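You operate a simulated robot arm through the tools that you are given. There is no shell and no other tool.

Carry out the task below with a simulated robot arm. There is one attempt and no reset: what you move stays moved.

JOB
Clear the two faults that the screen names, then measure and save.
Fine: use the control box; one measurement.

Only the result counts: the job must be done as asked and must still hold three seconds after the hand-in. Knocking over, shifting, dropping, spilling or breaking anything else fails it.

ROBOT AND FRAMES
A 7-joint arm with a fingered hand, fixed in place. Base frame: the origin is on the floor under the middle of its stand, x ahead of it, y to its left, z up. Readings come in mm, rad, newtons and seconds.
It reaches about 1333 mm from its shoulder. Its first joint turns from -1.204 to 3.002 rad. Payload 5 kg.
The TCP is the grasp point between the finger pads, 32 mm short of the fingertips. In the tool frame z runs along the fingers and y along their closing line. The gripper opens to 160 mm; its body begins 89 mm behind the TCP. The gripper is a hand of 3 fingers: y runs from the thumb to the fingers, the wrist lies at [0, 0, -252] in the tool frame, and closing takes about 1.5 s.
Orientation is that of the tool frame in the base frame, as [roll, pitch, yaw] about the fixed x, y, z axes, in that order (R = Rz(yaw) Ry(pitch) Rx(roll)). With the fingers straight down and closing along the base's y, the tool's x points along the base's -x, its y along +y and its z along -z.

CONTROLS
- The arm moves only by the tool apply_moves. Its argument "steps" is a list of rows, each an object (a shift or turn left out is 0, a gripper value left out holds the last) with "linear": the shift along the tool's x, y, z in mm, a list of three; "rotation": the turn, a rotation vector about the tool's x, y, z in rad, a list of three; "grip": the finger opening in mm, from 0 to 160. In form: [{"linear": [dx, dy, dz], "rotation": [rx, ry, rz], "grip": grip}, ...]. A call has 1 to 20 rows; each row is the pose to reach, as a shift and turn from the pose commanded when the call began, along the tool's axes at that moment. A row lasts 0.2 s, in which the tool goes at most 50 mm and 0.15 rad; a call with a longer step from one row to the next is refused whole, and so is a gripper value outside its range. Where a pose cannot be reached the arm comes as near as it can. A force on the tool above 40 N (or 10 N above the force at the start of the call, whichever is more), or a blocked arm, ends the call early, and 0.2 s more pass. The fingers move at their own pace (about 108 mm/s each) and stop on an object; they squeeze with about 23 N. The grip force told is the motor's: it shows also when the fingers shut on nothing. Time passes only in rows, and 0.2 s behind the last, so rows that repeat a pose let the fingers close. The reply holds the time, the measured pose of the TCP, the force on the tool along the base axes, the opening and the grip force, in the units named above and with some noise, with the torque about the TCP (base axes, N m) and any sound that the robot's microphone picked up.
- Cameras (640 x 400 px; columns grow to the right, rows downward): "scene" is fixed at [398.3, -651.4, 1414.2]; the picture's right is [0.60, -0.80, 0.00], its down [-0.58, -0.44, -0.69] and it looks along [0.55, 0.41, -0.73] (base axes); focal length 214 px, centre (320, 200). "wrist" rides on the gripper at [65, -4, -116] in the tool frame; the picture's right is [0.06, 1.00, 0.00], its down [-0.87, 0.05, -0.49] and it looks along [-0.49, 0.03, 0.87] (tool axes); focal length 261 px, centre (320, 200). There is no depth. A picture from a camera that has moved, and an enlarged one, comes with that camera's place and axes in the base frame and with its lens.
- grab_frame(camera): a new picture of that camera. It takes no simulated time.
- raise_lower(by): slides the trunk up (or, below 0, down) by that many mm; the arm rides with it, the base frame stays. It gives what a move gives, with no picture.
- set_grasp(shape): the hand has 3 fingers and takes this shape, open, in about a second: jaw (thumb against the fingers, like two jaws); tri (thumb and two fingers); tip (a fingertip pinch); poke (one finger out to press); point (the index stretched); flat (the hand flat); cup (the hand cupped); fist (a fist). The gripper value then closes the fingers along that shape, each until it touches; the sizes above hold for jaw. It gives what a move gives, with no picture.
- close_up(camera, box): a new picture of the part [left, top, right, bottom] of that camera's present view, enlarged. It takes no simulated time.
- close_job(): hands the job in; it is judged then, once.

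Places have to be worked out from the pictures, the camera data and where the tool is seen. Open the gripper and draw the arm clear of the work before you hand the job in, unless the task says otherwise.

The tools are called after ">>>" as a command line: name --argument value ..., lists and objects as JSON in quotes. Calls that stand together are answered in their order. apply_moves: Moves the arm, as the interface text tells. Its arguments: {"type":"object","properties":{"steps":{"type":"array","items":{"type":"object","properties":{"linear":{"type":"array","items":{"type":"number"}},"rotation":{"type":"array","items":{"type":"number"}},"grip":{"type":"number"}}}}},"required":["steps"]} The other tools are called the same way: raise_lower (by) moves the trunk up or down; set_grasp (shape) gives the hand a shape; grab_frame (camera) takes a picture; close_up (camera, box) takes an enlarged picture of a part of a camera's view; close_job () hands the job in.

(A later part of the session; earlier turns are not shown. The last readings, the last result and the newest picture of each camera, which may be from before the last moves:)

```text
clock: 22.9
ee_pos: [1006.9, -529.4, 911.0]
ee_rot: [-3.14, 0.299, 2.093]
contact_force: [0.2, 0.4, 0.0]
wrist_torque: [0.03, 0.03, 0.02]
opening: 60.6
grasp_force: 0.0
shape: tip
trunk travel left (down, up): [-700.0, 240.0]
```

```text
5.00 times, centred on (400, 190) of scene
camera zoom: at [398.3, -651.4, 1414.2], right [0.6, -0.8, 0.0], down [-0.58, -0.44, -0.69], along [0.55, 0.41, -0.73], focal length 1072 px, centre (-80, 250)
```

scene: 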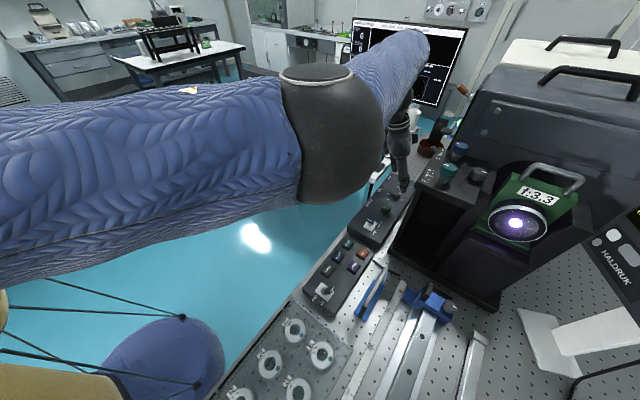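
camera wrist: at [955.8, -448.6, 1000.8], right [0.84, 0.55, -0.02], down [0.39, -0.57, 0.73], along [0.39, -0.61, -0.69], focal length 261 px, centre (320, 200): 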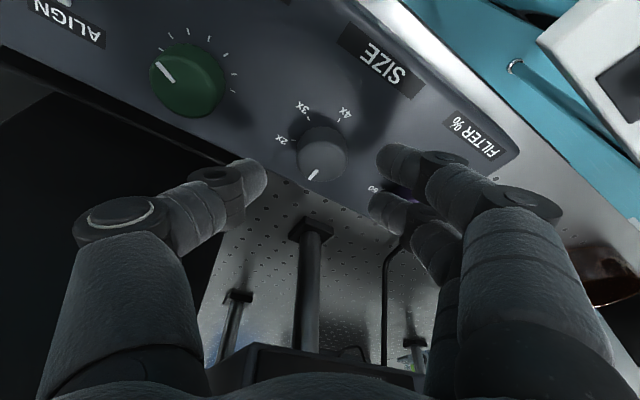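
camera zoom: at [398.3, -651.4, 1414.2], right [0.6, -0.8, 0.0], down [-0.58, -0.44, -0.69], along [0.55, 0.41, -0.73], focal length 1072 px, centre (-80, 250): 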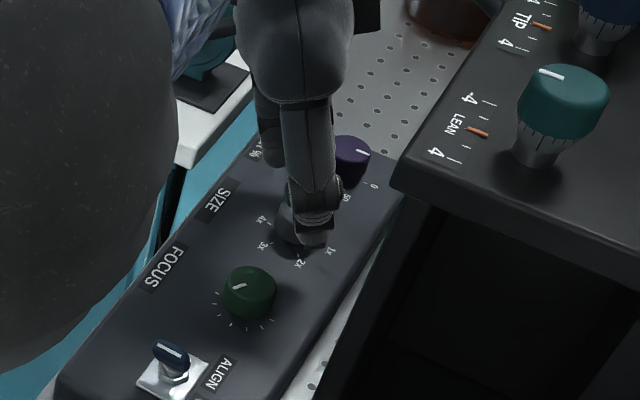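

The knob axis is at about (1008, -530), top near 873, and the fingertips straddle it with room to spare. I lower the last 27 mm and close gently on the knob.

>>> apply_moves --steps '[{"linear": [6.5, 0.5, 12], "grip": 60}, {"linear": [12.9, 1.0, 24.3], "grip": 60}, {"linear": [12.9, 1.0, 24.3], "grip": 60}]'

>>> grab_frame --camera "wrist"

>>> close_up --camera "scene" --box '[360, 160, 430, 230]'

```text
clock: 23.7
ee_pos: [1005.3, -526.3, 881.9]
ee_rot: [3.139, 0.3, 2.092]
contact_force: [-0.1, -1.0, 0.8]
wrist_torque: [-0.02, -0.04, 0.03]
opening: 60.5
grasp_force: 0.0
shape: tip
trunk travel left (down, up): [-700.0, 240.0]
```

```text
taken
camera wrist: at [954.5, -444.8, 972.7], right [0.84, 0.55, -0.02], down [0.39, -0.57, 0.73], along [0.39, -0.61, -0.69], focal length 261 px, centre (320, 200)
```

wrist: 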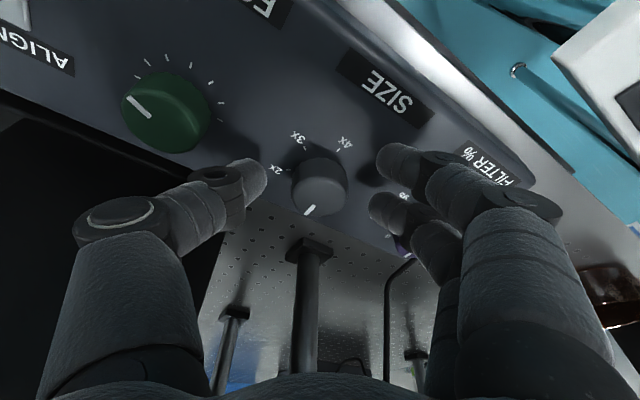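

```text
5.71 times, centred on (395, 195) of scene
camera zoom: at [398.3, -651.4, 1414.2], right [0.6, -0.8, 0.0], down [-0.58, -0.44, -0.69], along [0.55, 0.41, -0.73], focal length 1226 px, centre (-109, 229)
```

zoom: 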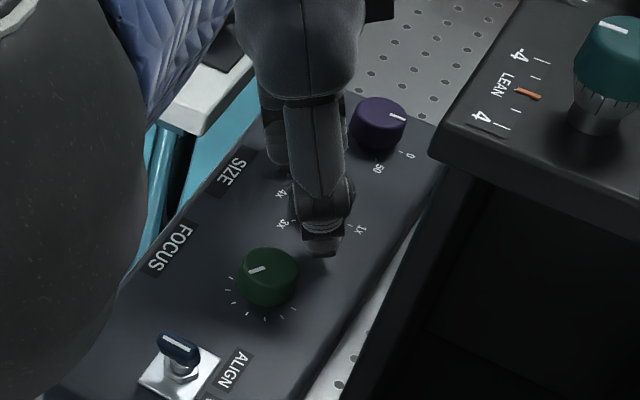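

The knob is centred between thumb and fingers. I close on it.

>>> apply_moves --steps '[{"grip": 40}, {"grip": 25}, {"grip": 15}, {"grip": 5}, {"grip": 0}, {"grip": 0}, {"grip": 0}]'

>>> grab_frame --camera "wrist"

```text
clock: 25.3
ee_pos: [1005.0, -525.2, 882.5]
ee_rot: [-3.141, 0.299, 2.093]
contact_force: [-1.8, 2.9, -3.6]
wrist_torque: [0.27, 0.0, 0.02]
opening: 19.6
grasp_force: 23.0
shape: tip
trunk travel left (down, up): [-700.0, 240.0]
```

```text
taken
camera wrist: at [954.7, -444.4, 972.3], right [0.83, 0.55, -0.02], down [0.39, -0.57, 0.73], along [0.39, -0.61, -0.69], focal length 261 px, centre (320, 200)
```

wrist: 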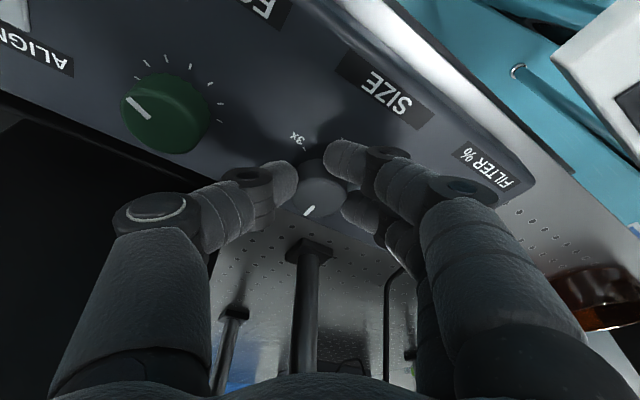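

The knob is held with 23 N. I turn it clockwise (from above) by 60° about its own axis.

>>> apply_moves --steps '[{"linear": [-0.05, 0.85, 0.02], "rotation": [0.0386, 0, 0.1251], "grip": 0}, {"linear": [-0.21, 1.68, 0.07], "rotation": [0.0773, 0, 0.2502], "grip": 0}, {"linear": [-0.47, 2.49, 0.15], "rotation": [0.1159, 0, 0.3753], "grip": 0}, {"linear": [-0.83, 3.25, 0.26], "rotation": [0.1546, 0, 0.5004], "grip": 0}, {"linear": [-1.28, 3.95, 0.4], "rotation": [0.1929, 0, 0.6246], "grip": 0}, {"linear": [-1.82, 4.59, 0.56], "rotation": [0.2316, 0, 0.7497], "grip": 0}, {"linear": [-2.42, 5.15, 0.75], "rotation": [0.2702, 0, 0.8748], "grip": 0}, {"linear": [-3.1, 5.62, 0.96], "rotation": [0.3089, 0, 0.9999], "grip": 0}, {"linear": [-3.1, 5.62, 0.96], "rotation": [0.3089, 0, 0.9999], "grip": 0}]'

>>> grab_frame --camera "wrist"

>>> grab_frame --camera "scene"

```text
clock: 27.3
ee_pos: [988.4, -502.4, 884.6]
ee_rot: [-3.14, 0.299, 1.05]
contact_force: [0.1, -1.0, -0.4]
wrist_torque: [-0.01, 0.03, -0.01]
opening: 11.1
grasp_force: 23.1
shape: tip
out of reach, approached as far as the arm can: row 8, 9
trunk travel left (down, up): [-700.0, 240.0]
```

```text
taken
camera wrist: at [1033.4, -417.1, 976.2], right [0.89, -0.45, -0.02], down [-0.29, -0.62, 0.73], along [-0.34, -0.64, -0.69], focal length 261 px, centre (320, 200)
```

wrist: 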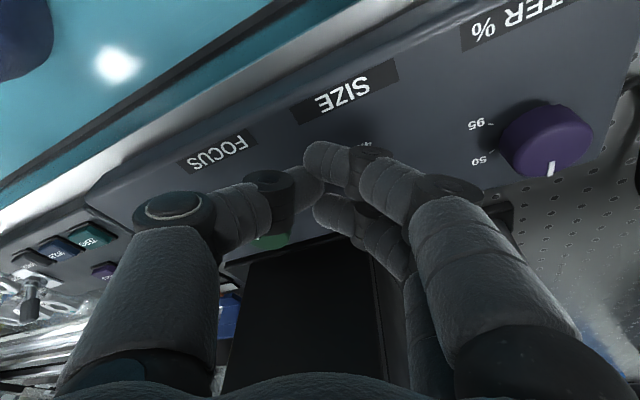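

```text
taken
```

scene: 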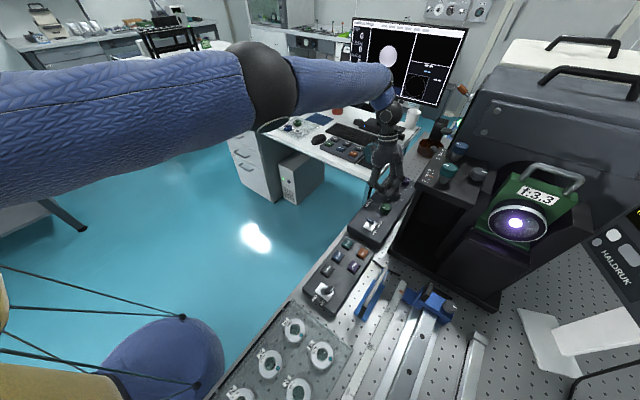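

The arm reached its limit near the end and slid off the knob. I look at the screen and the knob to see how far it turned.

>>> close_up --camera "scene" --box '[340, 15, 470, 105]'

>>> close_up --camera "scene" --box '[350, 150, 430, 240]'

>>> close_up --camera "wrist" --box '[240, 110, 420, 260]'

```text
4.44 times, centred on (405, 60) of scene
camera zoom: at [398.3, -651.4, 1414.2], right [0.6, -0.8, 0.0], down [-0.58, -0.44, -0.69], along [0.55, 0.41, -0.73], focal length 953 px, centre (-58, 822)
```

zoom: 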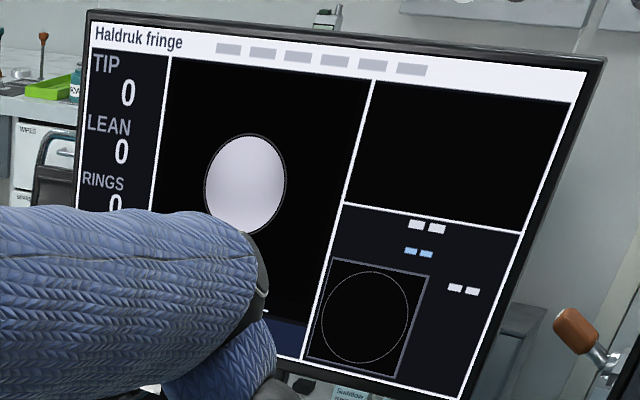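

```text
4.44 times, centred on (390, 195) of scene
camera zoom: at [398.3, -651.4, 1414.2], right [0.6, -0.8, 0.0], down [-0.58, -0.44, -0.69], along [0.55, 0.41, -0.73], focal length 953 px, centre (9, 222)
```

zoom: 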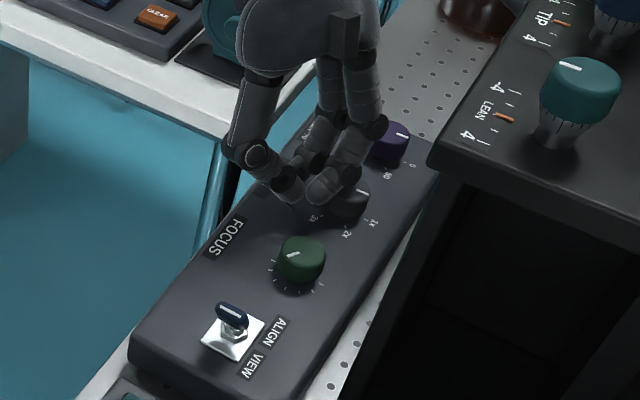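

```text
2.67 times, centred on (330, 185) of wrist
camera zoom: at [1033.4, -417.1, 976.2], right [0.89, -0.45, -0.02], down [-0.29, -0.62, 0.73], along [-0.34, -0.64, -0.69], focal length 695 px, centre (293, 240)
```

zoom: 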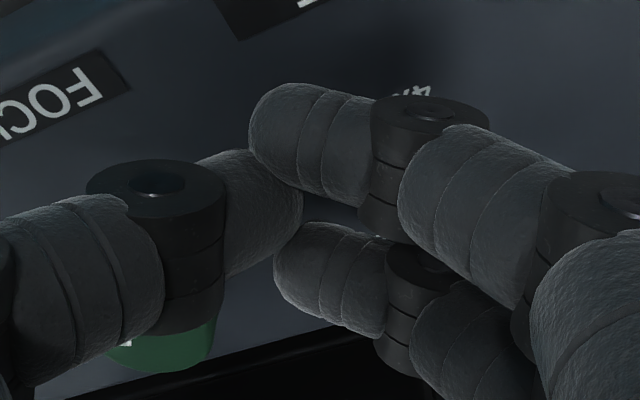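

The disc size on the screen is unchanged and the pointer still shows 1x, so the fingers slipped off; the closed fingers are beside the knob. I lift straight up, then look again.

>>> apply_moves --steps '[{"linear": [-8, 0, -25], "grip": 0}, {"linear": [-16, 0, -51], "grip": 0}, {"linear": [-24, 0, -76], "grip": 0}, {"linear": [-24, 0, -76], "grip": 0}]'

>>> grab_frame --camera "wrist"

>>> close_up --camera "scene" --box '[350, 150, 430, 240]'

>>> close_up --camera "scene" --box '[340, 15, 470, 105]'

```text
clock: 28.3
ee_pos: [986.9, -502.1, 967.5]
ee_rot: [3.14, 0.301, 1.047]
contact_force: [0.2, -0.4, -0.2]
wrist_torque: [-0.01, 0.0, -0.01]
opening: 11.2
grasp_force: 22.2
shape: tip
trunk travel left (down, up): [-700.0, 240.0]
```

```text
taken
camera wrist: at [1033.4, -417.2, 1057.5], right [0.89, -0.45, -0.02], down [-0.3, -0.62, 0.73], along [-0.34, -0.64, -0.69], focal length 261 px, centre (320, 200)
```

wrist: 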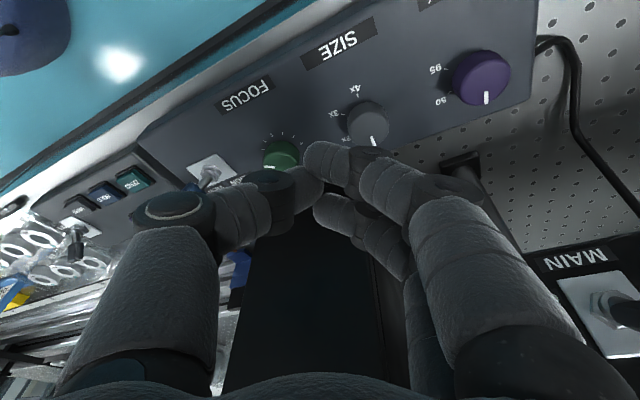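

```text
4.44 times, centred on (390, 195) of scene
camera zoom: at [398.3, -651.4, 1414.2], right [0.6, -0.8, 0.0], down [-0.58, -0.44, -0.69], along [0.55, 0.41, -0.73], focal length 953 px, centre (9, 222)
```

zoom: 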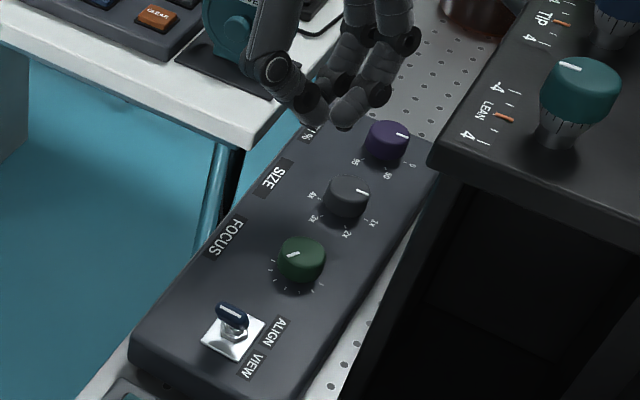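

```text
4.44 times, centred on (405, 60) of scene
camera zoom: at [398.3, -651.4, 1414.2], right [0.6, -0.8, 0.0], down [-0.58, -0.44, -0.69], along [0.55, 0.41, -0.73], focal length 953 px, centre (-58, 822)
```

zoom: 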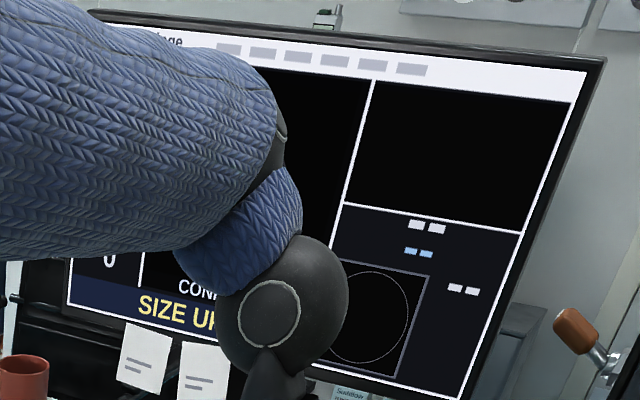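

The knob has not moved (still 1x), and the arm was at the edge of its reach with the wrist leaning away from the robot. I turn the hand back to yaw 135° so the wrist leans toward the robot, and open the fingers.

>>> apply_moves --steps '[{"rotation": [-0.0386, 0, -0.1251], "grip": 60}, {"rotation": [-0.0772, 0, -0.2502], "grip": 60}, {"rotation": [-0.1158, 0, -0.3753], "grip": 60}, {"rotation": [-0.1544, 0, -0.5004], "grip": 60}, {"rotation": [-0.193, 0, -0.6255], "grip": 60}, {"rotation": [-0.2317, 0, -0.7506], "grip": 60}, {"rotation": [-0.2703, 0, -0.8757], "grip": 60}, {"rotation": [-0.3089, 0, -1.0008], "grip": 60}, {"rotation": [-0.3475, 0, -1.1259], "grip": 60}, {"rotation": [-0.3861, 0, -1.2501], "grip": 60}, {"rotation": [-0.3861, 0, -1.2501], "grip": 60}]'

>>> apply_moves --steps '[{"rotation": [0, -0.1, 0], "grip": 60}, {"rotation": [0, -0.1, 0], "grip": 60}]'

>>> grab_frame --camera "wrist"

```text
clock: 30.7
ee_pos: [988.9, -500.7, 965.4]
ee_rot: [-3.141, 0.3, 2.356]
contact_force: [-0.6, -0.2, -0.5]
wrist_torque: [0.01, 0.0, 0.01]
opening: 59.5
grasp_force: 0.0
shape: tip
trunk travel left (down, up): [-700.0, 240.0]
```

```text
clock: 31.3
ee_pos: [989.8, -500.9, 965.9]
ee_rot: [-3.141, 0.4, 2.354]
contact_force: [-0.3, -0.7, 0.2]
wrist_torque: [-0.03, -0.02, 0.01]
opening: 59.6
grasp_force: 0.1
shape: tip
trunk travel left (down, up): [-700.0, 240.0]
```

```text
taken
camera wrist: at [913.2, -430.0, 1046.3], right [0.67, 0.75, -0.02], down [0.47, -0.39, 0.79], along [0.58, -0.54, -0.61], focal length 261 px, centre (320, 200)
```

wrist: 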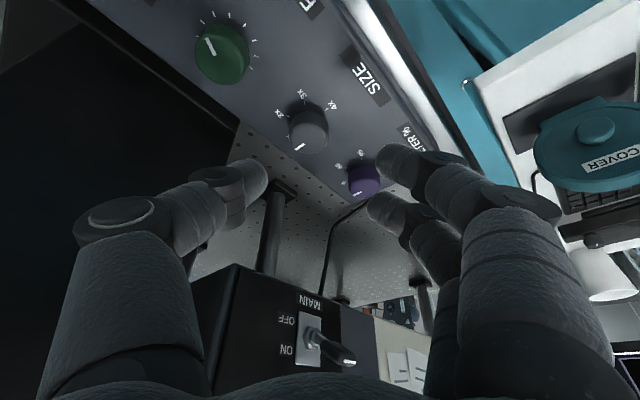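

I refine the knob's place from this new angle with an enlarged view.

>>> close_up --camera "wrist" --box '[240, 70, 400, 210]'

```text
2.86 times, centred on (320, 140) of wrist
camera zoom: at [913.2, -430.0, 1046.3], right [0.67, 0.75, -0.02], down [0.47, -0.39, 0.79], along [0.58, -0.54, -0.61], focal length 745 px, centre (320, 371)
```

zoom: 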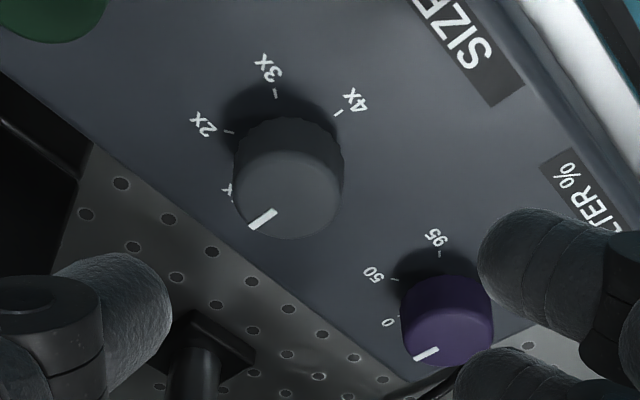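

The knob axis is at about (1008, -532), 32 mm across, with label spacing near 70° per step. I come down over it and stop with the tips about 6–10 mm above the box top.

>>> apply_moves --steps '[{"linear": [-5, -4.5, 21], "grip": 60}, {"linear": [-10.3, -9.1, 43], "grip": 60}, {"linear": [-4.5, -9.1, 57], "grip": 60}, {"linear": [1.5, -9.1, 71], "grip": 60}, {"linear": [7.7, -9.1, 85.7], "grip": 60}, {"linear": [7.7, -9.1, 85.7], "grip": 60}]'

>>> close_up --camera "wrist" --box '[220, 110, 420, 250]'

>>> close_up --camera "scene" --box '[360, 160, 430, 230]'

```text
clock: 32.7
ee_pos: [1000.7, -527.6, 885.5]
ee_rot: [-3.141, 0.399, 2.354]
contact_force: [0.3, 0.5, 0.4]
wrist_torque: [0.03, -0.03, 0.0]
opening: 59.4
grasp_force: 0.0
shape: tip
trunk travel left (down, up): [-700.0, 240.0]
```

```text
2.86 times, centred on (320, 180) of wrist
camera zoom: at [924.4, -456.0, 965.6], right [0.67, 0.75, -0.02], down [0.47, -0.39, 0.79], along [0.58, -0.54, -0.61], focal length 745 px, centre (320, 257)
```

zoom: 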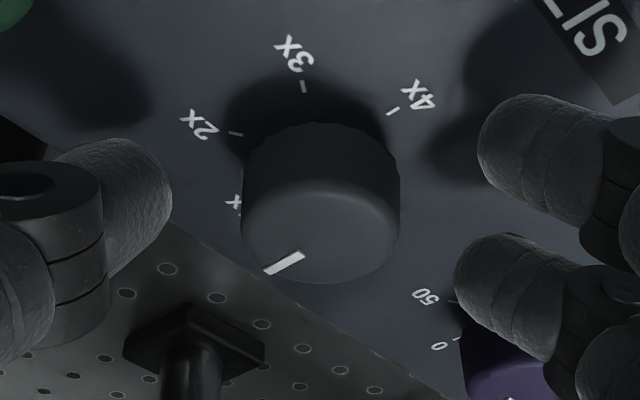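

```text
5.71 times, centred on (395, 195) of scene
camera zoom: at [398.3, -651.4, 1414.2], right [0.6, -0.8, 0.0], down [-0.58, -0.44, -0.69], along [0.55, 0.41, -0.73], focal length 1226 px, centre (-109, 229)
```

zoom: 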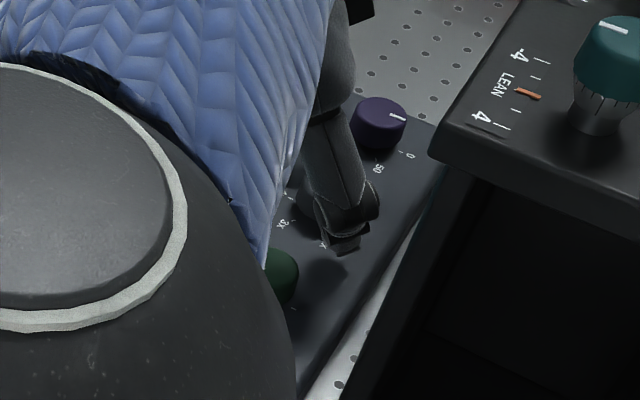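

The knob is centred between the pads. I close the fingers and then turn only 20° first, checking with the camera.

>>> apply_moves --steps '[{"grip": 40}, {"grip": 25}, {"grip": 10}, {"grip": 0}, {"grip": 0}, {"grip": 0}, {"grip": 0}]'

>>> close_up --camera "wrist" --box '[220, 110, 420, 250]'

```text
clock: 34.3
ee_pos: [1001.5, -526.9, 885.2]
ee_rot: [-3.141, 0.399, 2.357]
contact_force: [-4.1, 3.7, -2.4]
wrist_torque: [0.3, 0.07, 0.06]
opening: 19.9
grasp_force: 23.6
shape: tip
trunk travel left (down, up): [-700.0, 240.0]
```

```text
2.86 times, centred on (320, 180) of wrist
camera zoom: at [924.5, -455.5, 965.2], right [0.67, 0.75, -0.02], down [0.47, -0.39, 0.79], along [0.58, -0.54, -0.61], focal length 745 px, centre (320, 257)
```

zoom: 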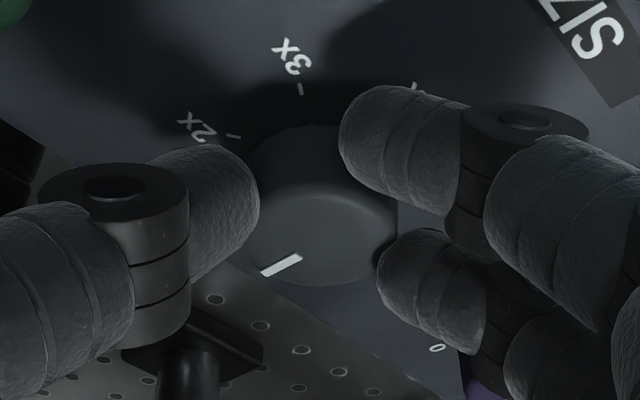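

The force on the hand shows the knob is a few mm off toward the index side, so I nudge the hand 3.5 mm that way and then turn 20° clockwise as a test.

>>> apply_moves --steps '[{"linear": [3.25, 0, -1.4], "grip": 0}, {"linear": [3.2, 1.0, -1.4], "rotation": [0.0467, 0, 0.1105], "grip": 0}, {"linear": [3.0, 2.0, -1.3], "rotation": [0.0934, 0, 0.221], "grip": 0}, {"linear": [2.75, 3.0, -1.2], "rotation": [0.14, 0, 0.3316], "grip": 0}, {"linear": [2.75, 3.0, -1.2], "rotation": [0.14, 0, 0.3316], "grip": 0}]'

>>> close_up --camera "wrist" --box '[220, 110, 420, 250]'

>>> close_up --camera "scene" --box '[340, 15, 470, 105]'

```text
clock: 35.5
ee_pos: [1001.1, -522.8, 883.9]
ee_rot: [3.139, 0.401, 1.993]
contact_force: [2.8, -1.4, 4.9]
wrist_torque: [-0.05, -0.3, 0.04]
opening: 16.7
grasp_force: 22.9
shape: tip
trunk travel left (down, up): [-700.0, 240.0]
```

```text
2.86 times, centred on (320, 180) of wrist
camera zoom: at [955.0, -428.8, 965.0], right [0.89, 0.46, -0.02], down [0.3, -0.53, 0.79], along [0.35, -0.71, -0.61], focal length 745 px, centre (320, 257)
```

zoom: 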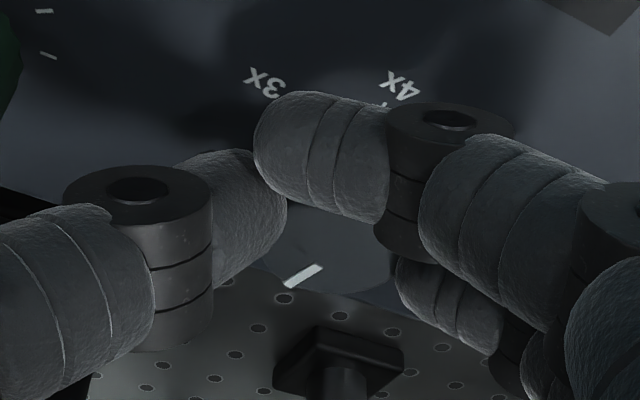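

```text
4.44 times, centred on (405, 60) of scene
camera zoom: at [398.3, -651.4, 1414.2], right [0.6, -0.8, 0.0], down [-0.58, -0.44, -0.69], along [0.55, 0.41, -0.73], focal length 953 px, centre (-58, 822)
```

zoom: 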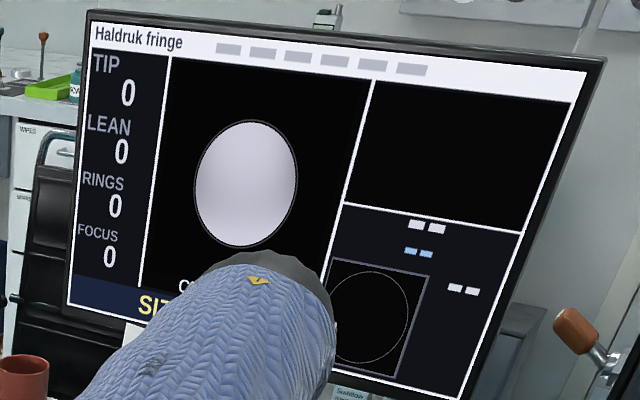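

The disc grew from about 80 to 103 px (1x to roughly 1.3x), so the knob turns with the hand. The side force has changed sign, so I trim 1.5 mm back and turn another 24°.

>>> apply_moves --steps '[{"linear": [-1.44, 1.02, 0.6], "rotation": [0.0467, 0, 0.1105], "grip": 0}, {"linear": [-1.61, 2.03, 0.68], "rotation": [0.0934, 0, 0.221], "grip": 0}, {"linear": [-1.88, 3.0, 0.79], "rotation": [0.14, 0, 0.3316], "grip": 0}, {"linear": [-2.06, 3.49, 0.87], "rotation": [0.1634, 0, 0.3868], "grip": 0}, {"linear": [-2.06, 3.49, 0.87], "rotation": [0.1634, 0, 0.3868], "grip": 0}]'

>>> close_up --camera "wrist" --box '[220, 110, 420, 250]'

>>> close_up --camera "scene" --box '[340, 15, 470, 105]'

```text
clock: 36.7
ee_pos: [1007.2, -520.4, 884.9]
ee_rot: [3.14, 0.401, 1.576]
contact_force: [8.2, 14.9, 7.1]
wrist_torque: [-0.01, -0.45, 0.28]
opening: 17.8
grasp_force: 23.2
shape: tip
trunk travel left (down, up): [-700.0, 240.0]
```

```text
2.86 times, centred on (320, 180) of wrist
camera zoom: at [1002.5, -415.5, 964.2], right [1.0, 0.06, -0.02], down [0.06, -0.61, 0.79], along [0.04, -0.79, -0.61], focal length 745 px, centre (320, 257)
```

zoom: 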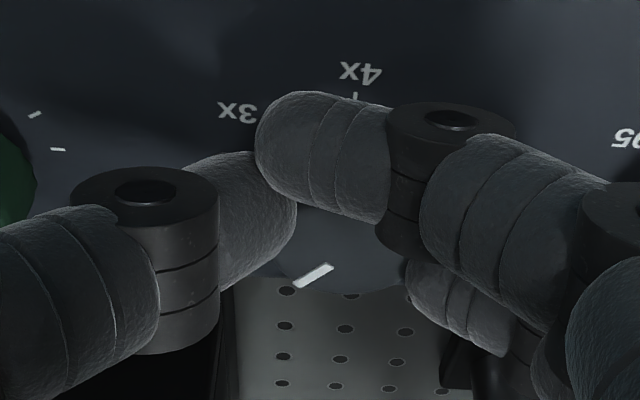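

```text
4.44 times, centred on (405, 60) of scene
camera zoom: at [398.3, -651.4, 1414.2], right [0.6, -0.8, 0.0], down [-0.58, -0.44, -0.69], along [0.55, 0.41, -0.73], focal length 953 px, centre (-58, 822)
```

zoom: 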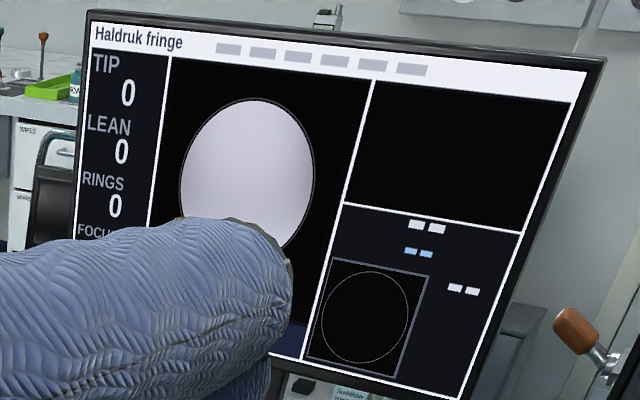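

The disc has grown to about 1.7x. The arm hides the message, so I release, lift straight up, rotate back toward yaw 135° and draw aside to read the screen.

>>> apply_moves --steps '[{"grip": 30}, {"grip": 60}, {"grip": 60}, {"linear": [-8, 0, -18], "grip": 60}, {"linear": [-20, 0, -46], "grip": 60}, {"linear": [-32, 0, -76], "grip": 60}, {"linear": [-32, 0, -76], "grip": 60}]'

>>> grab_frame --camera "wrist"

>>> grab_frame --camera "scene"

>>> close_up --camera "scene" --box '[340, 15, 470, 105]'

```text
clock: 38.3
ee_pos: [1006.2, -523.6, 964.4]
ee_rot: [3.141, 0.401, 1.576]
contact_force: [0.3, -0.6, -0.9]
wrist_torque: [0.0, 0.01, 0.01]
opening: 59.6
grasp_force: 0.0
shape: tip
trunk travel left (down, up): [-700.0, 240.0]
```

```text
taken
camera wrist: at [1002.5, -419.5, 1044.8], right [1.0, 0.06, -0.02], down [0.06, -0.61, 0.79], along [0.03, -0.79, -0.61], focal length 261 px, centre (320, 200)
```

wrist: 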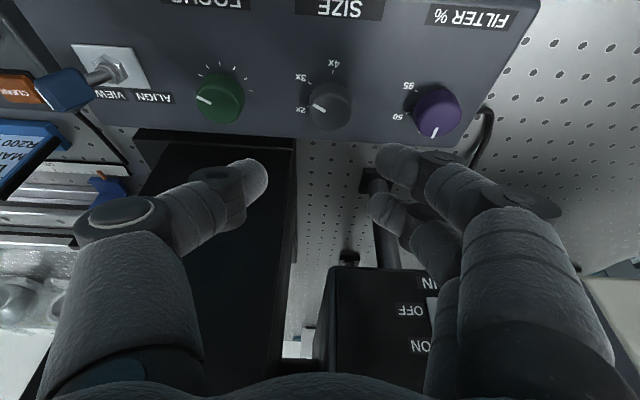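

```text
taken
```

scene: 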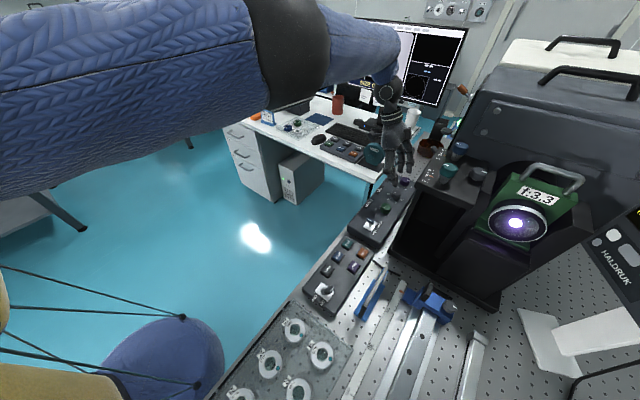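

```text
4.44 times, centred on (405, 60) of scene
camera zoom: at [398.3, -651.4, 1414.2], right [0.6, -0.8, 0.0], down [-0.58, -0.44, -0.69], along [0.55, 0.41, -0.73], focal length 953 px, centre (-58, 822)
```

zoom: 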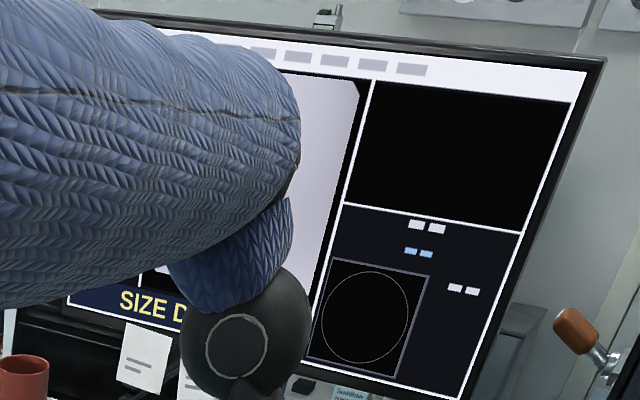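

Releasing made the knob spring further: the message is now "SIZE DOWN" and the disc overflows. I zoom in on the knob's pointer.

>>> close_up --camera "wrist" --box '[240, 40, 400, 160]'

>>> close_up --camera "wrist" --box '[160, 40, 280, 140]'

```text
3.33 times, centred on (320, 100) of wrist
camera zoom: at [1002.5, -419.5, 1044.8], right [1.0, 0.06, -0.02], down [0.06, -0.61, 0.79], along [0.03, -0.79, -0.61], focal length 869 px, centre (320, 533)
```

zoom: 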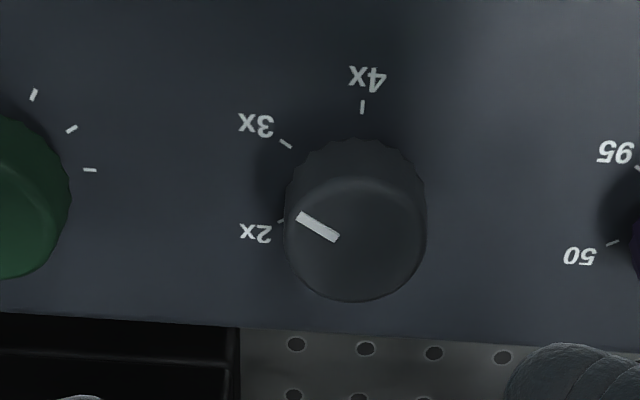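

```text
4.00 times, centred on (220, 90) of wrist
camera zoom: at [1002.5, -419.5, 1044.8], right [1.0, 0.06, -0.02], down [0.06, -0.61, 0.79], along [0.03, -0.79, -0.61], focal length 1043 px, centre (720, 640)
```

zoom: 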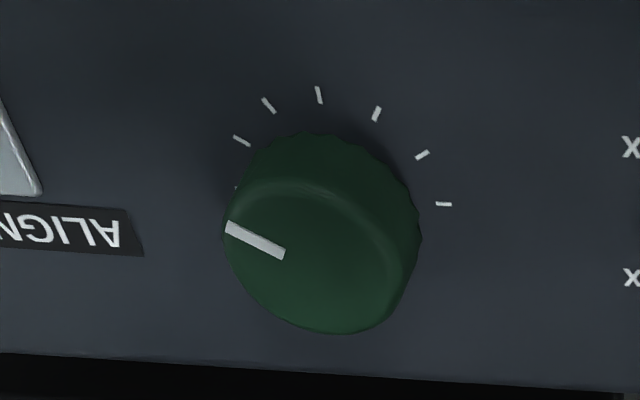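

Before going on I check with the fixed scene camera that the box itself has not shifted, using the same crop as earlier.

>>> close_up --camera "scene" --box '[350, 170, 420, 245]'

```text
5.33 times, centred on (385, 208) of scene
camera zoom: at [398.3, -651.4, 1414.2], right [0.6, -0.8, 0.0], down [-0.58, -0.44, -0.69], along [0.55, 0.41, -0.73], focal length 1144 px, centre (-27, 160)
```

zoom: 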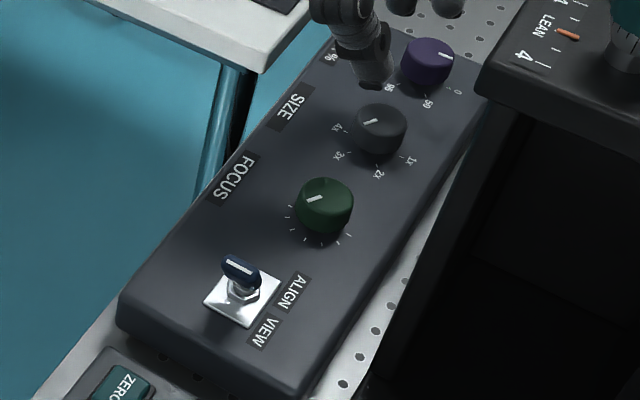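

The box has not moved; the knob now reads about 3x because the index finger dragged it while opening. I'll correct it with a more controllable method: press one fingertip on the knob's +y side and sweep sideways, then withdraw radially. I rise and switch to poke.

>>> apply_moves --steps '[{"linear": [10, 0, -35], "grip": 60}, {"linear": [20, 0, -70], "grip": 60}, {"linear": [20, 0, -70], "grip": 60}]'

>>> set_grasp --shape "poke"

>>> grab_frame --camera "wrist"

>>> grab_frame --camera "scene"

```text
clock: 39.1
ee_pos: [1005.6, -478.0, 1017.8]
ee_rot: [-3.141, 0.401, 1.575]
contact_force: [0.4, 0.2, 0.8]
wrist_torque: [0.0, -0.02, 0.04]
opening: 60.0
grasp_force: 0.0
shape: tip
trunk travel left (down, up): [-700.0, 240.0]
```

```text
clock: 40.0
ee_pos: [1006.4, -476.2, 1019.6]
ee_rot: [3.141, 0.399, 1.576]
contact_force: [0.7, 0.3, -0.1]
wrist_torque: [-0.03, -0.02, 0.01]
opening: 0.1
grasp_force: 0.1
shape: poke
trunk travel left (down, up): [-700.0, 240.0]
```

```text
taken
camera wrist: at [1001.9, -372.8, 1100.4], right [1.0, 0.06, -0.02], down [0.06, -0.61, 0.79], along [0.03, -0.79, -0.61], focal length 261 px, centre (320, 200)
```

wrist: 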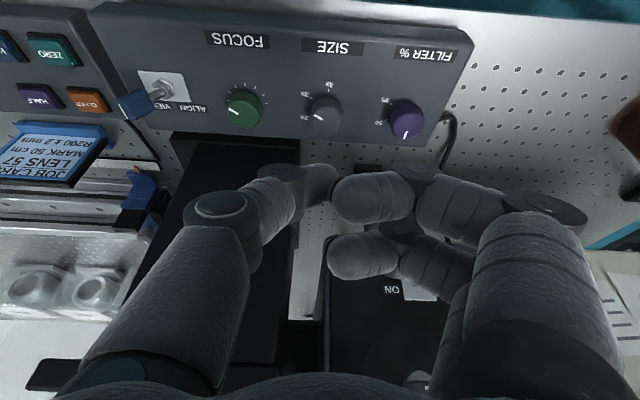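

```text
taken
```

scene: 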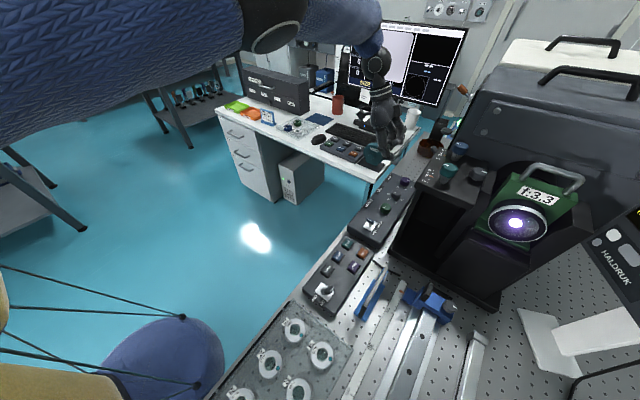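

I zoom in to fix the knob's axis and pointer more exactly.

>>> close_up --camera "wrist" --box '[280, 60, 380, 150]'

>>> close_up --camera "scene" --box '[340, 15, 470, 105]'

```text
4.44 times, centred on (330, 105) of wrist
camera zoom: at [1001.9, -372.8, 1100.4], right [1.0, 0.06, -0.02], down [0.06, -0.61, 0.79], along [0.03, -0.79, -0.61], focal length 1158 px, centre (276, 622)
```

zoom: 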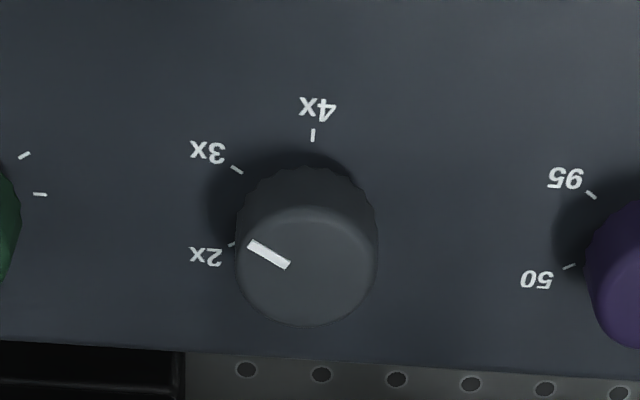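

```text
4.44 times, centred on (405, 60) of scene
camera zoom: at [398.3, -651.4, 1414.2], right [0.6, -0.8, 0.0], down [-0.58, -0.44, -0.69], along [0.55, 0.41, -0.73], focal length 953 px, centre (-58, 822)
```

zoom: 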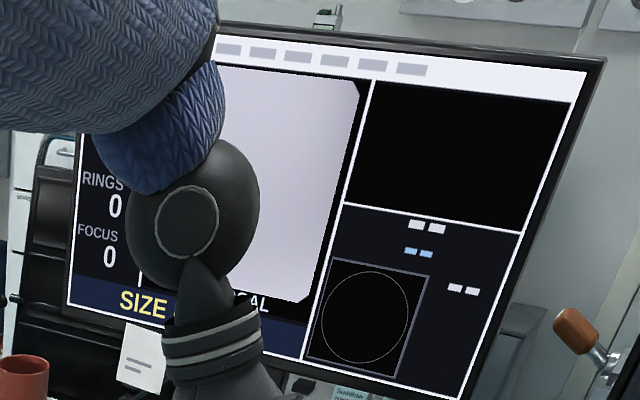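

The knob axis is (1012, -532), radius 16, and it reads 3x. I bring the fingertip down beside the knob on its +y side, offset to +x.

>>> apply_moves --steps '[{"linear": [11, 4, 32], "grip": 0}, {"linear": [22, 8, 64], "grip": 0}, {"linear": [33, 12, 96], "grip": 0}, {"linear": [45, 14.6, 127.5], "grip": 0}, {"linear": [45, 14.6, 127.5], "grip": 0}]'

>>> grab_frame --camera "wrist"

>>> close_up --camera "scene" --box '[360, 150, 430, 220]'

>>> close_up --camera "scene" --box '[340, 15, 470, 105]'

```text
clock: 41.2
ee_pos: [1018.0, -485.2, 885.4]
ee_rot: [3.141, 0.399, 1.573]
contact_force: [-0.6, 0.4, 0.0]
wrist_torque: [-0.01, 0.02, -0.01]
opening: 0.0
grasp_force: 22.9
shape: jaw
trunk travel left (down, up): [-700.0, 240.0]
```

```text
taken
camera wrist: at [1014.0, -380.9, 966.6], right [1.0, 0.06, -0.02], down [0.06, -0.61, 0.79], along [0.03, -0.79, -0.61], focal length 261 px, centre (320, 200)
```

wrist: 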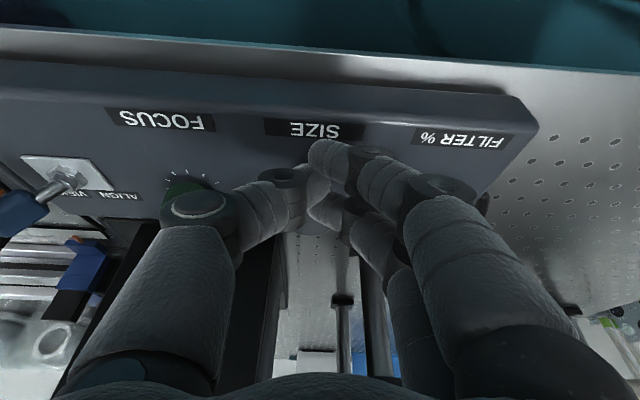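

```text
5.71 times, centred on (395, 185) of scene
camera zoom: at [398.3, -651.4, 1414.2], right [0.6, -0.8, 0.0], down [-0.58, -0.44, -0.69], along [0.55, 0.41, -0.73], focal length 1226 px, centre (-109, 286)
```

zoom: 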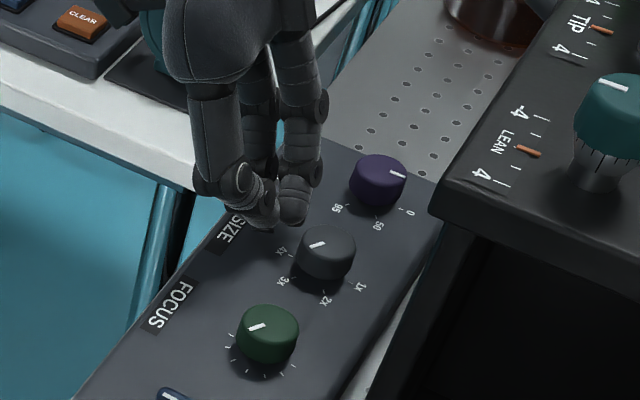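

```text
4.44 times, centred on (405, 60) of scene
camera zoom: at [398.3, -651.4, 1414.2], right [0.6, -0.8, 0.0], down [-0.58, -0.44, -0.69], along [0.55, 0.41, -0.73], focal length 953 px, centre (-58, 822)
```

zoom: 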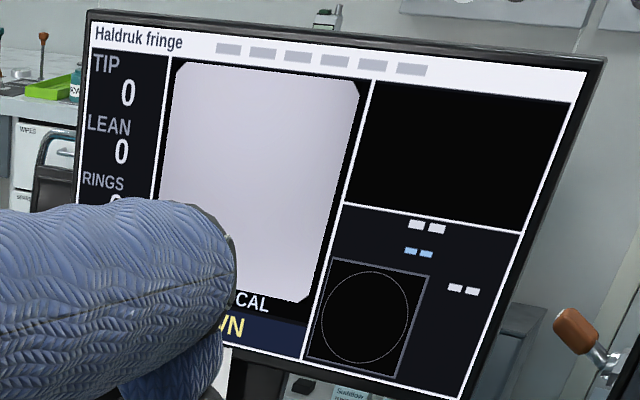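

Giving a grip value turned the poke into a closed jaw. I rise 90 mm, set poke again, and come back down without any grip value.

>>> apply_moves --steps '[{"linear": [-17, 0, -40]}, {"linear": [-35, 0, -83]}, {"linear": [-35, 0, -83]}]'

>>> set_grasp --shape "poke"

>>> apply_moves --steps '[{"linear": [17, 2, 40]}, {"linear": [35, 3, 83]}, {"linear": [35, 3, 83]}]'

>>> grab_frame --camera "wrist"

>>> close_up --camera "scene" --box '[360, 150, 430, 220]'

```text
clock: 42.0
ee_pos: [1017.6, -485.1, 974.3]
ee_rot: [-3.139, 0.399, 1.578]
contact_force: [-0.7, -0.3, 0.7]
wrist_torque: [-0.04, 0.02, 0.01]
opening: 0.1
grasp_force: 23.3
shape: jaw
trunk travel left (down, up): [-700.0, 240.0]
```

```text
clock: 42.9
ee_pos: [1017.8, -483.6, 975.6]
ee_rot: [-3.141, 0.399, 1.576]
contact_force: [0.0, -0.3, -0.4]
wrist_torque: [0.03, 0.04, 0.0]
opening: 0.1
grasp_force: 0.0
shape: poke
trunk travel left (down, up): [-700.0, 240.0]
```

```text
clock: 43.7
ee_pos: [1021.4, -482.8, 887.8]
ee_rot: [3.14, 0.4, 1.575]
contact_force: [-0.3, -0.3, 0.2]
wrist_torque: [0.0, 0.02, 0.0]
opening: 0.2
grasp_force: 0.2
shape: poke
trunk travel left (down, up): [-700.0, 240.0]
```

```text
taken
camera wrist: at [1017.7, -377.4, 968.4], right [1.0, 0.06, -0.02], down [0.06, -0.61, 0.79], along [0.03, -0.79, -0.61], focal length 261 px, centre (320, 200)
```

wrist: 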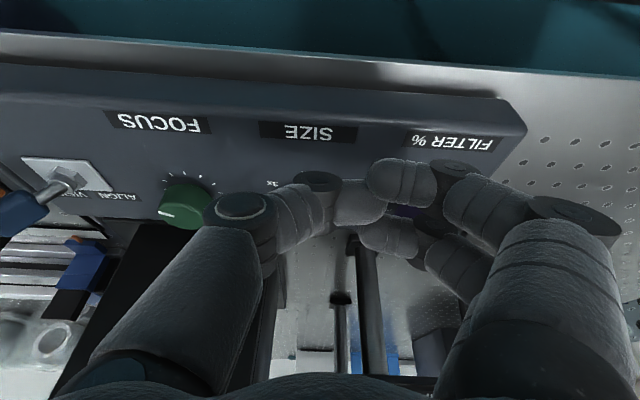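

```text
5.71 times, centred on (395, 185) of scene
camera zoom: at [398.3, -651.4, 1414.2], right [0.6, -0.8, 0.0], down [-0.58, -0.44, -0.69], along [0.55, 0.41, -0.73], focal length 1226 px, centre (-109, 286)
```

zoom: 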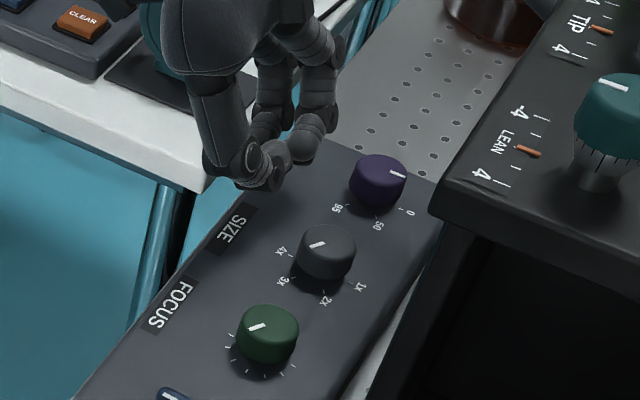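

The poke shape did not form cleanly from the closed jaw (the thumb looks bent). I rise again, open with jaw, then set poke anew and check.

>>> apply_moves --steps '[{"linear": [-17, 0, -40]}, {"linear": [-35, 0, -83]}, {"linear": [-35, 0, -83]}]'

>>> set_grasp --shape "jaw"

>>> set_grasp --shape "poke"

>>> grab_frame --camera "wrist"

>>> close_up --camera "scene" --box '[350, 80, 450, 180]'

```text
clock: 44.5
ee_pos: [1021.1, -483.3, 976.9]
ee_rot: [-3.14, 0.399, 1.576]
contact_force: [1.4, 0.8, 0.5]
wrist_torque: [-0.03, 0.01, 0.0]
opening: 0.0
grasp_force: 0.1
shape: poke
trunk travel left (down, up): [-700.0, 240.0]
```

```text
clock: 45.4
ee_pos: [1019.3, -482.5, 978.4]
ee_rot: [3.141, 0.401, 1.576]
contact_force: [-0.5, 1.3, 0.7]
wrist_torque: [0.0, 0.01, -0.02]
opening: 160.1
grasp_force: 0.0
shape: jaw
trunk travel left (down, up): [-700.0, 240.0]
```

```text
clock: 46.3
ee_pos: [1020.3, -483.4, 978.0]
ee_rot: [-3.141, 0.401, 1.575]
contact_force: [0.2, -0.8, 0.1]
wrist_torque: [-0.02, 0.0, 0.03]
opening: 0.0
grasp_force: 0.0
shape: poke
trunk travel left (down, up): [-700.0, 240.0]
```

```text
taken
camera wrist: at [1016.1, -378.4, 1058.7], right [1.0, 0.06, -0.02], down [0.06, -0.61, 0.79], along [0.03, -0.79, -0.61], focal length 261 px, centre (320, 200)
```

wrist: 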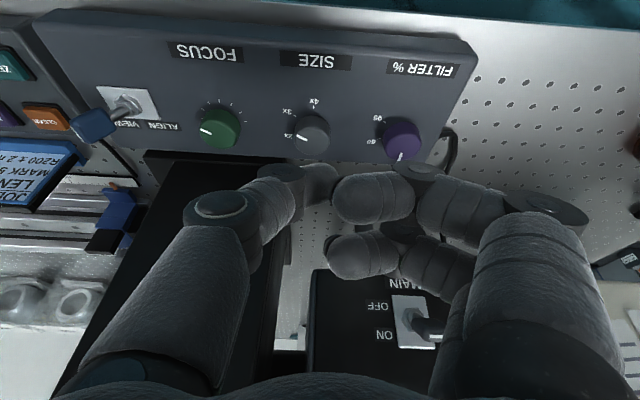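

```text
4.00 times, centred on (400, 130) of scene
camera zoom: at [398.3, -651.4, 1414.2], right [0.6, -0.8, 0.0], down [-0.58, -0.44, -0.69], along [0.55, 0.41, -0.73], focal length 858 px, centre (0, 480)
```

zoom: 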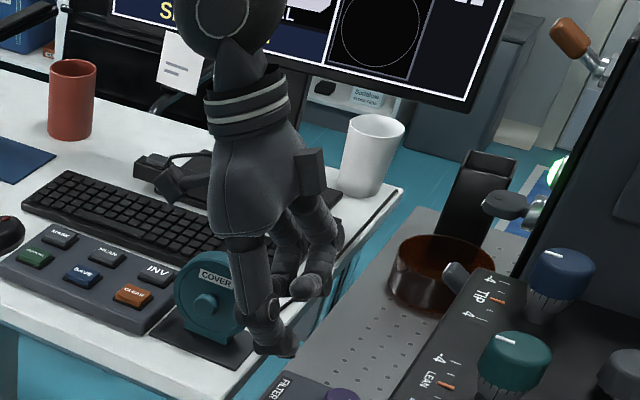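

The poke finger is straight again. I go down beside the knob's +y side.

>>> apply_moves --steps '[{"linear": [12, 0.5, 29]}, {"linear": [24, 1, 58]}, {"linear": [35.3, 1, 86]}, {"linear": [35.3, 1, 86]}]'

>>> grab_frame --camera "wrist"

>>> close_up --camera "scene" --box '[360, 150, 430, 220]'

```text
clock: 47.3
ee_pos: [1021.2, -487.1, 887.6]
ee_rot: [-3.14, 0.4, 1.575]
contact_force: [-0.7, 1.0, -0.3]
wrist_torque: [-0.02, -0.01, 0.0]
opening: 0.3
grasp_force: 0.1
shape: poke
trunk travel left (down, up): [-700.0, 240.0]
```

```text
taken
camera wrist: at [1017.4, -382.7, 968.2], right [1.0, 0.06, -0.02], down [0.06, -0.61, 0.79], along [0.03, -0.79, -0.61], focal length 261 px, centre (320, 200)
```

wrist: 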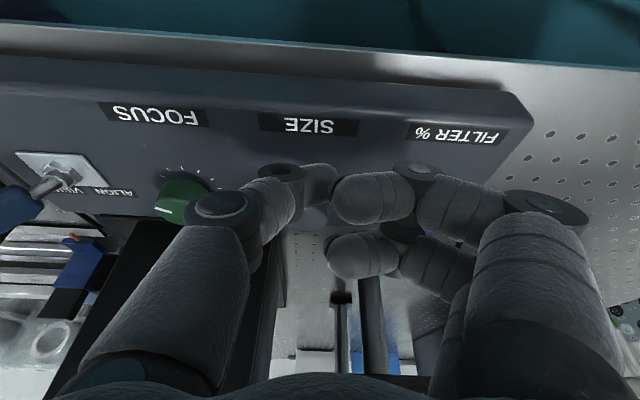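

```text
5.71 times, centred on (395, 185) of scene
camera zoom: at [398.3, -651.4, 1414.2], right [0.6, -0.8, 0.0], down [-0.58, -0.44, -0.69], along [0.55, 0.41, -0.73], focal length 1226 px, centre (-109, 286)
```

zoom: 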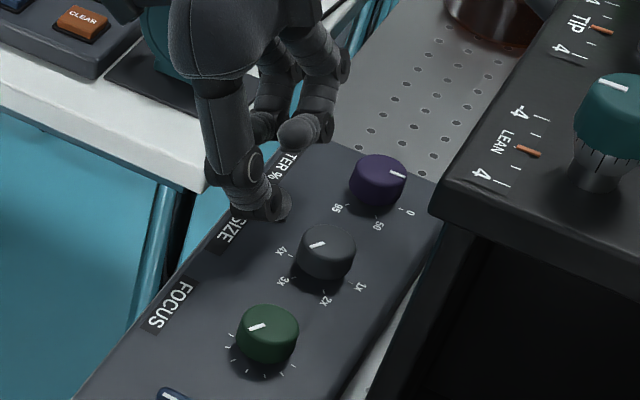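

The fingertip is about 11 mm clear of the knob's +y side. I lower 6 mm and ease toward -y until light contact.

>>> apply_moves --steps '[{"linear": [2.3, 0, 5.5]}, {"linear": [-3.2, 0, 7.8]}, {"linear": [-8.7, 0, 10.2]}, {"linear": [-10.6, 0, 11]}, {"linear": [-10.6, 0, 11]}]'

>>> close_up --camera "scene" --box '[360, 150, 430, 220]'

>>> close_up --camera "scene" --box '[340, 15, 470, 105]'

```text
clock: 48.5
ee_pos: [1023.4, -499.7, 879.4]
ee_rot: [-3.141, 0.399, 1.574]
contact_force: [-0.8, -0.1, 0.2]
wrist_torque: [-0.02, 0.01, 0.0]
opening: 0.2
grasp_force: 0.0
shape: poke
trunk travel left (down, up): [-700.0, 240.0]
```

```text
5.71 times, centred on (395, 185) of scene
camera zoom: at [398.3, -651.4, 1414.2], right [0.6, -0.8, 0.0], down [-0.58, -0.44, -0.69], along [0.55, 0.41, -0.73], focal length 1226 px, centre (-109, 286)
```

zoom: 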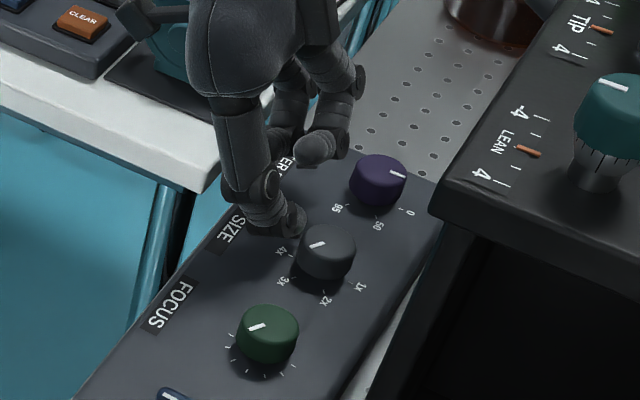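

```text
4.44 times, centred on (405, 60) of scene
camera zoom: at [398.3, -651.4, 1414.2], right [0.6, -0.8, 0.0], down [-0.58, -0.44, -0.69], along [0.55, 0.41, -0.73], focal length 953 px, centre (-58, 822)
```

zoom: 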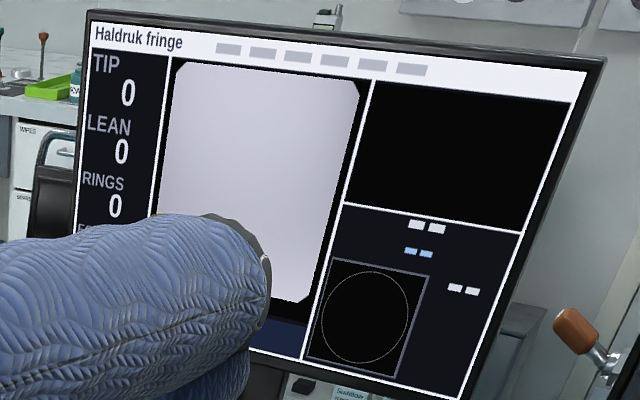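

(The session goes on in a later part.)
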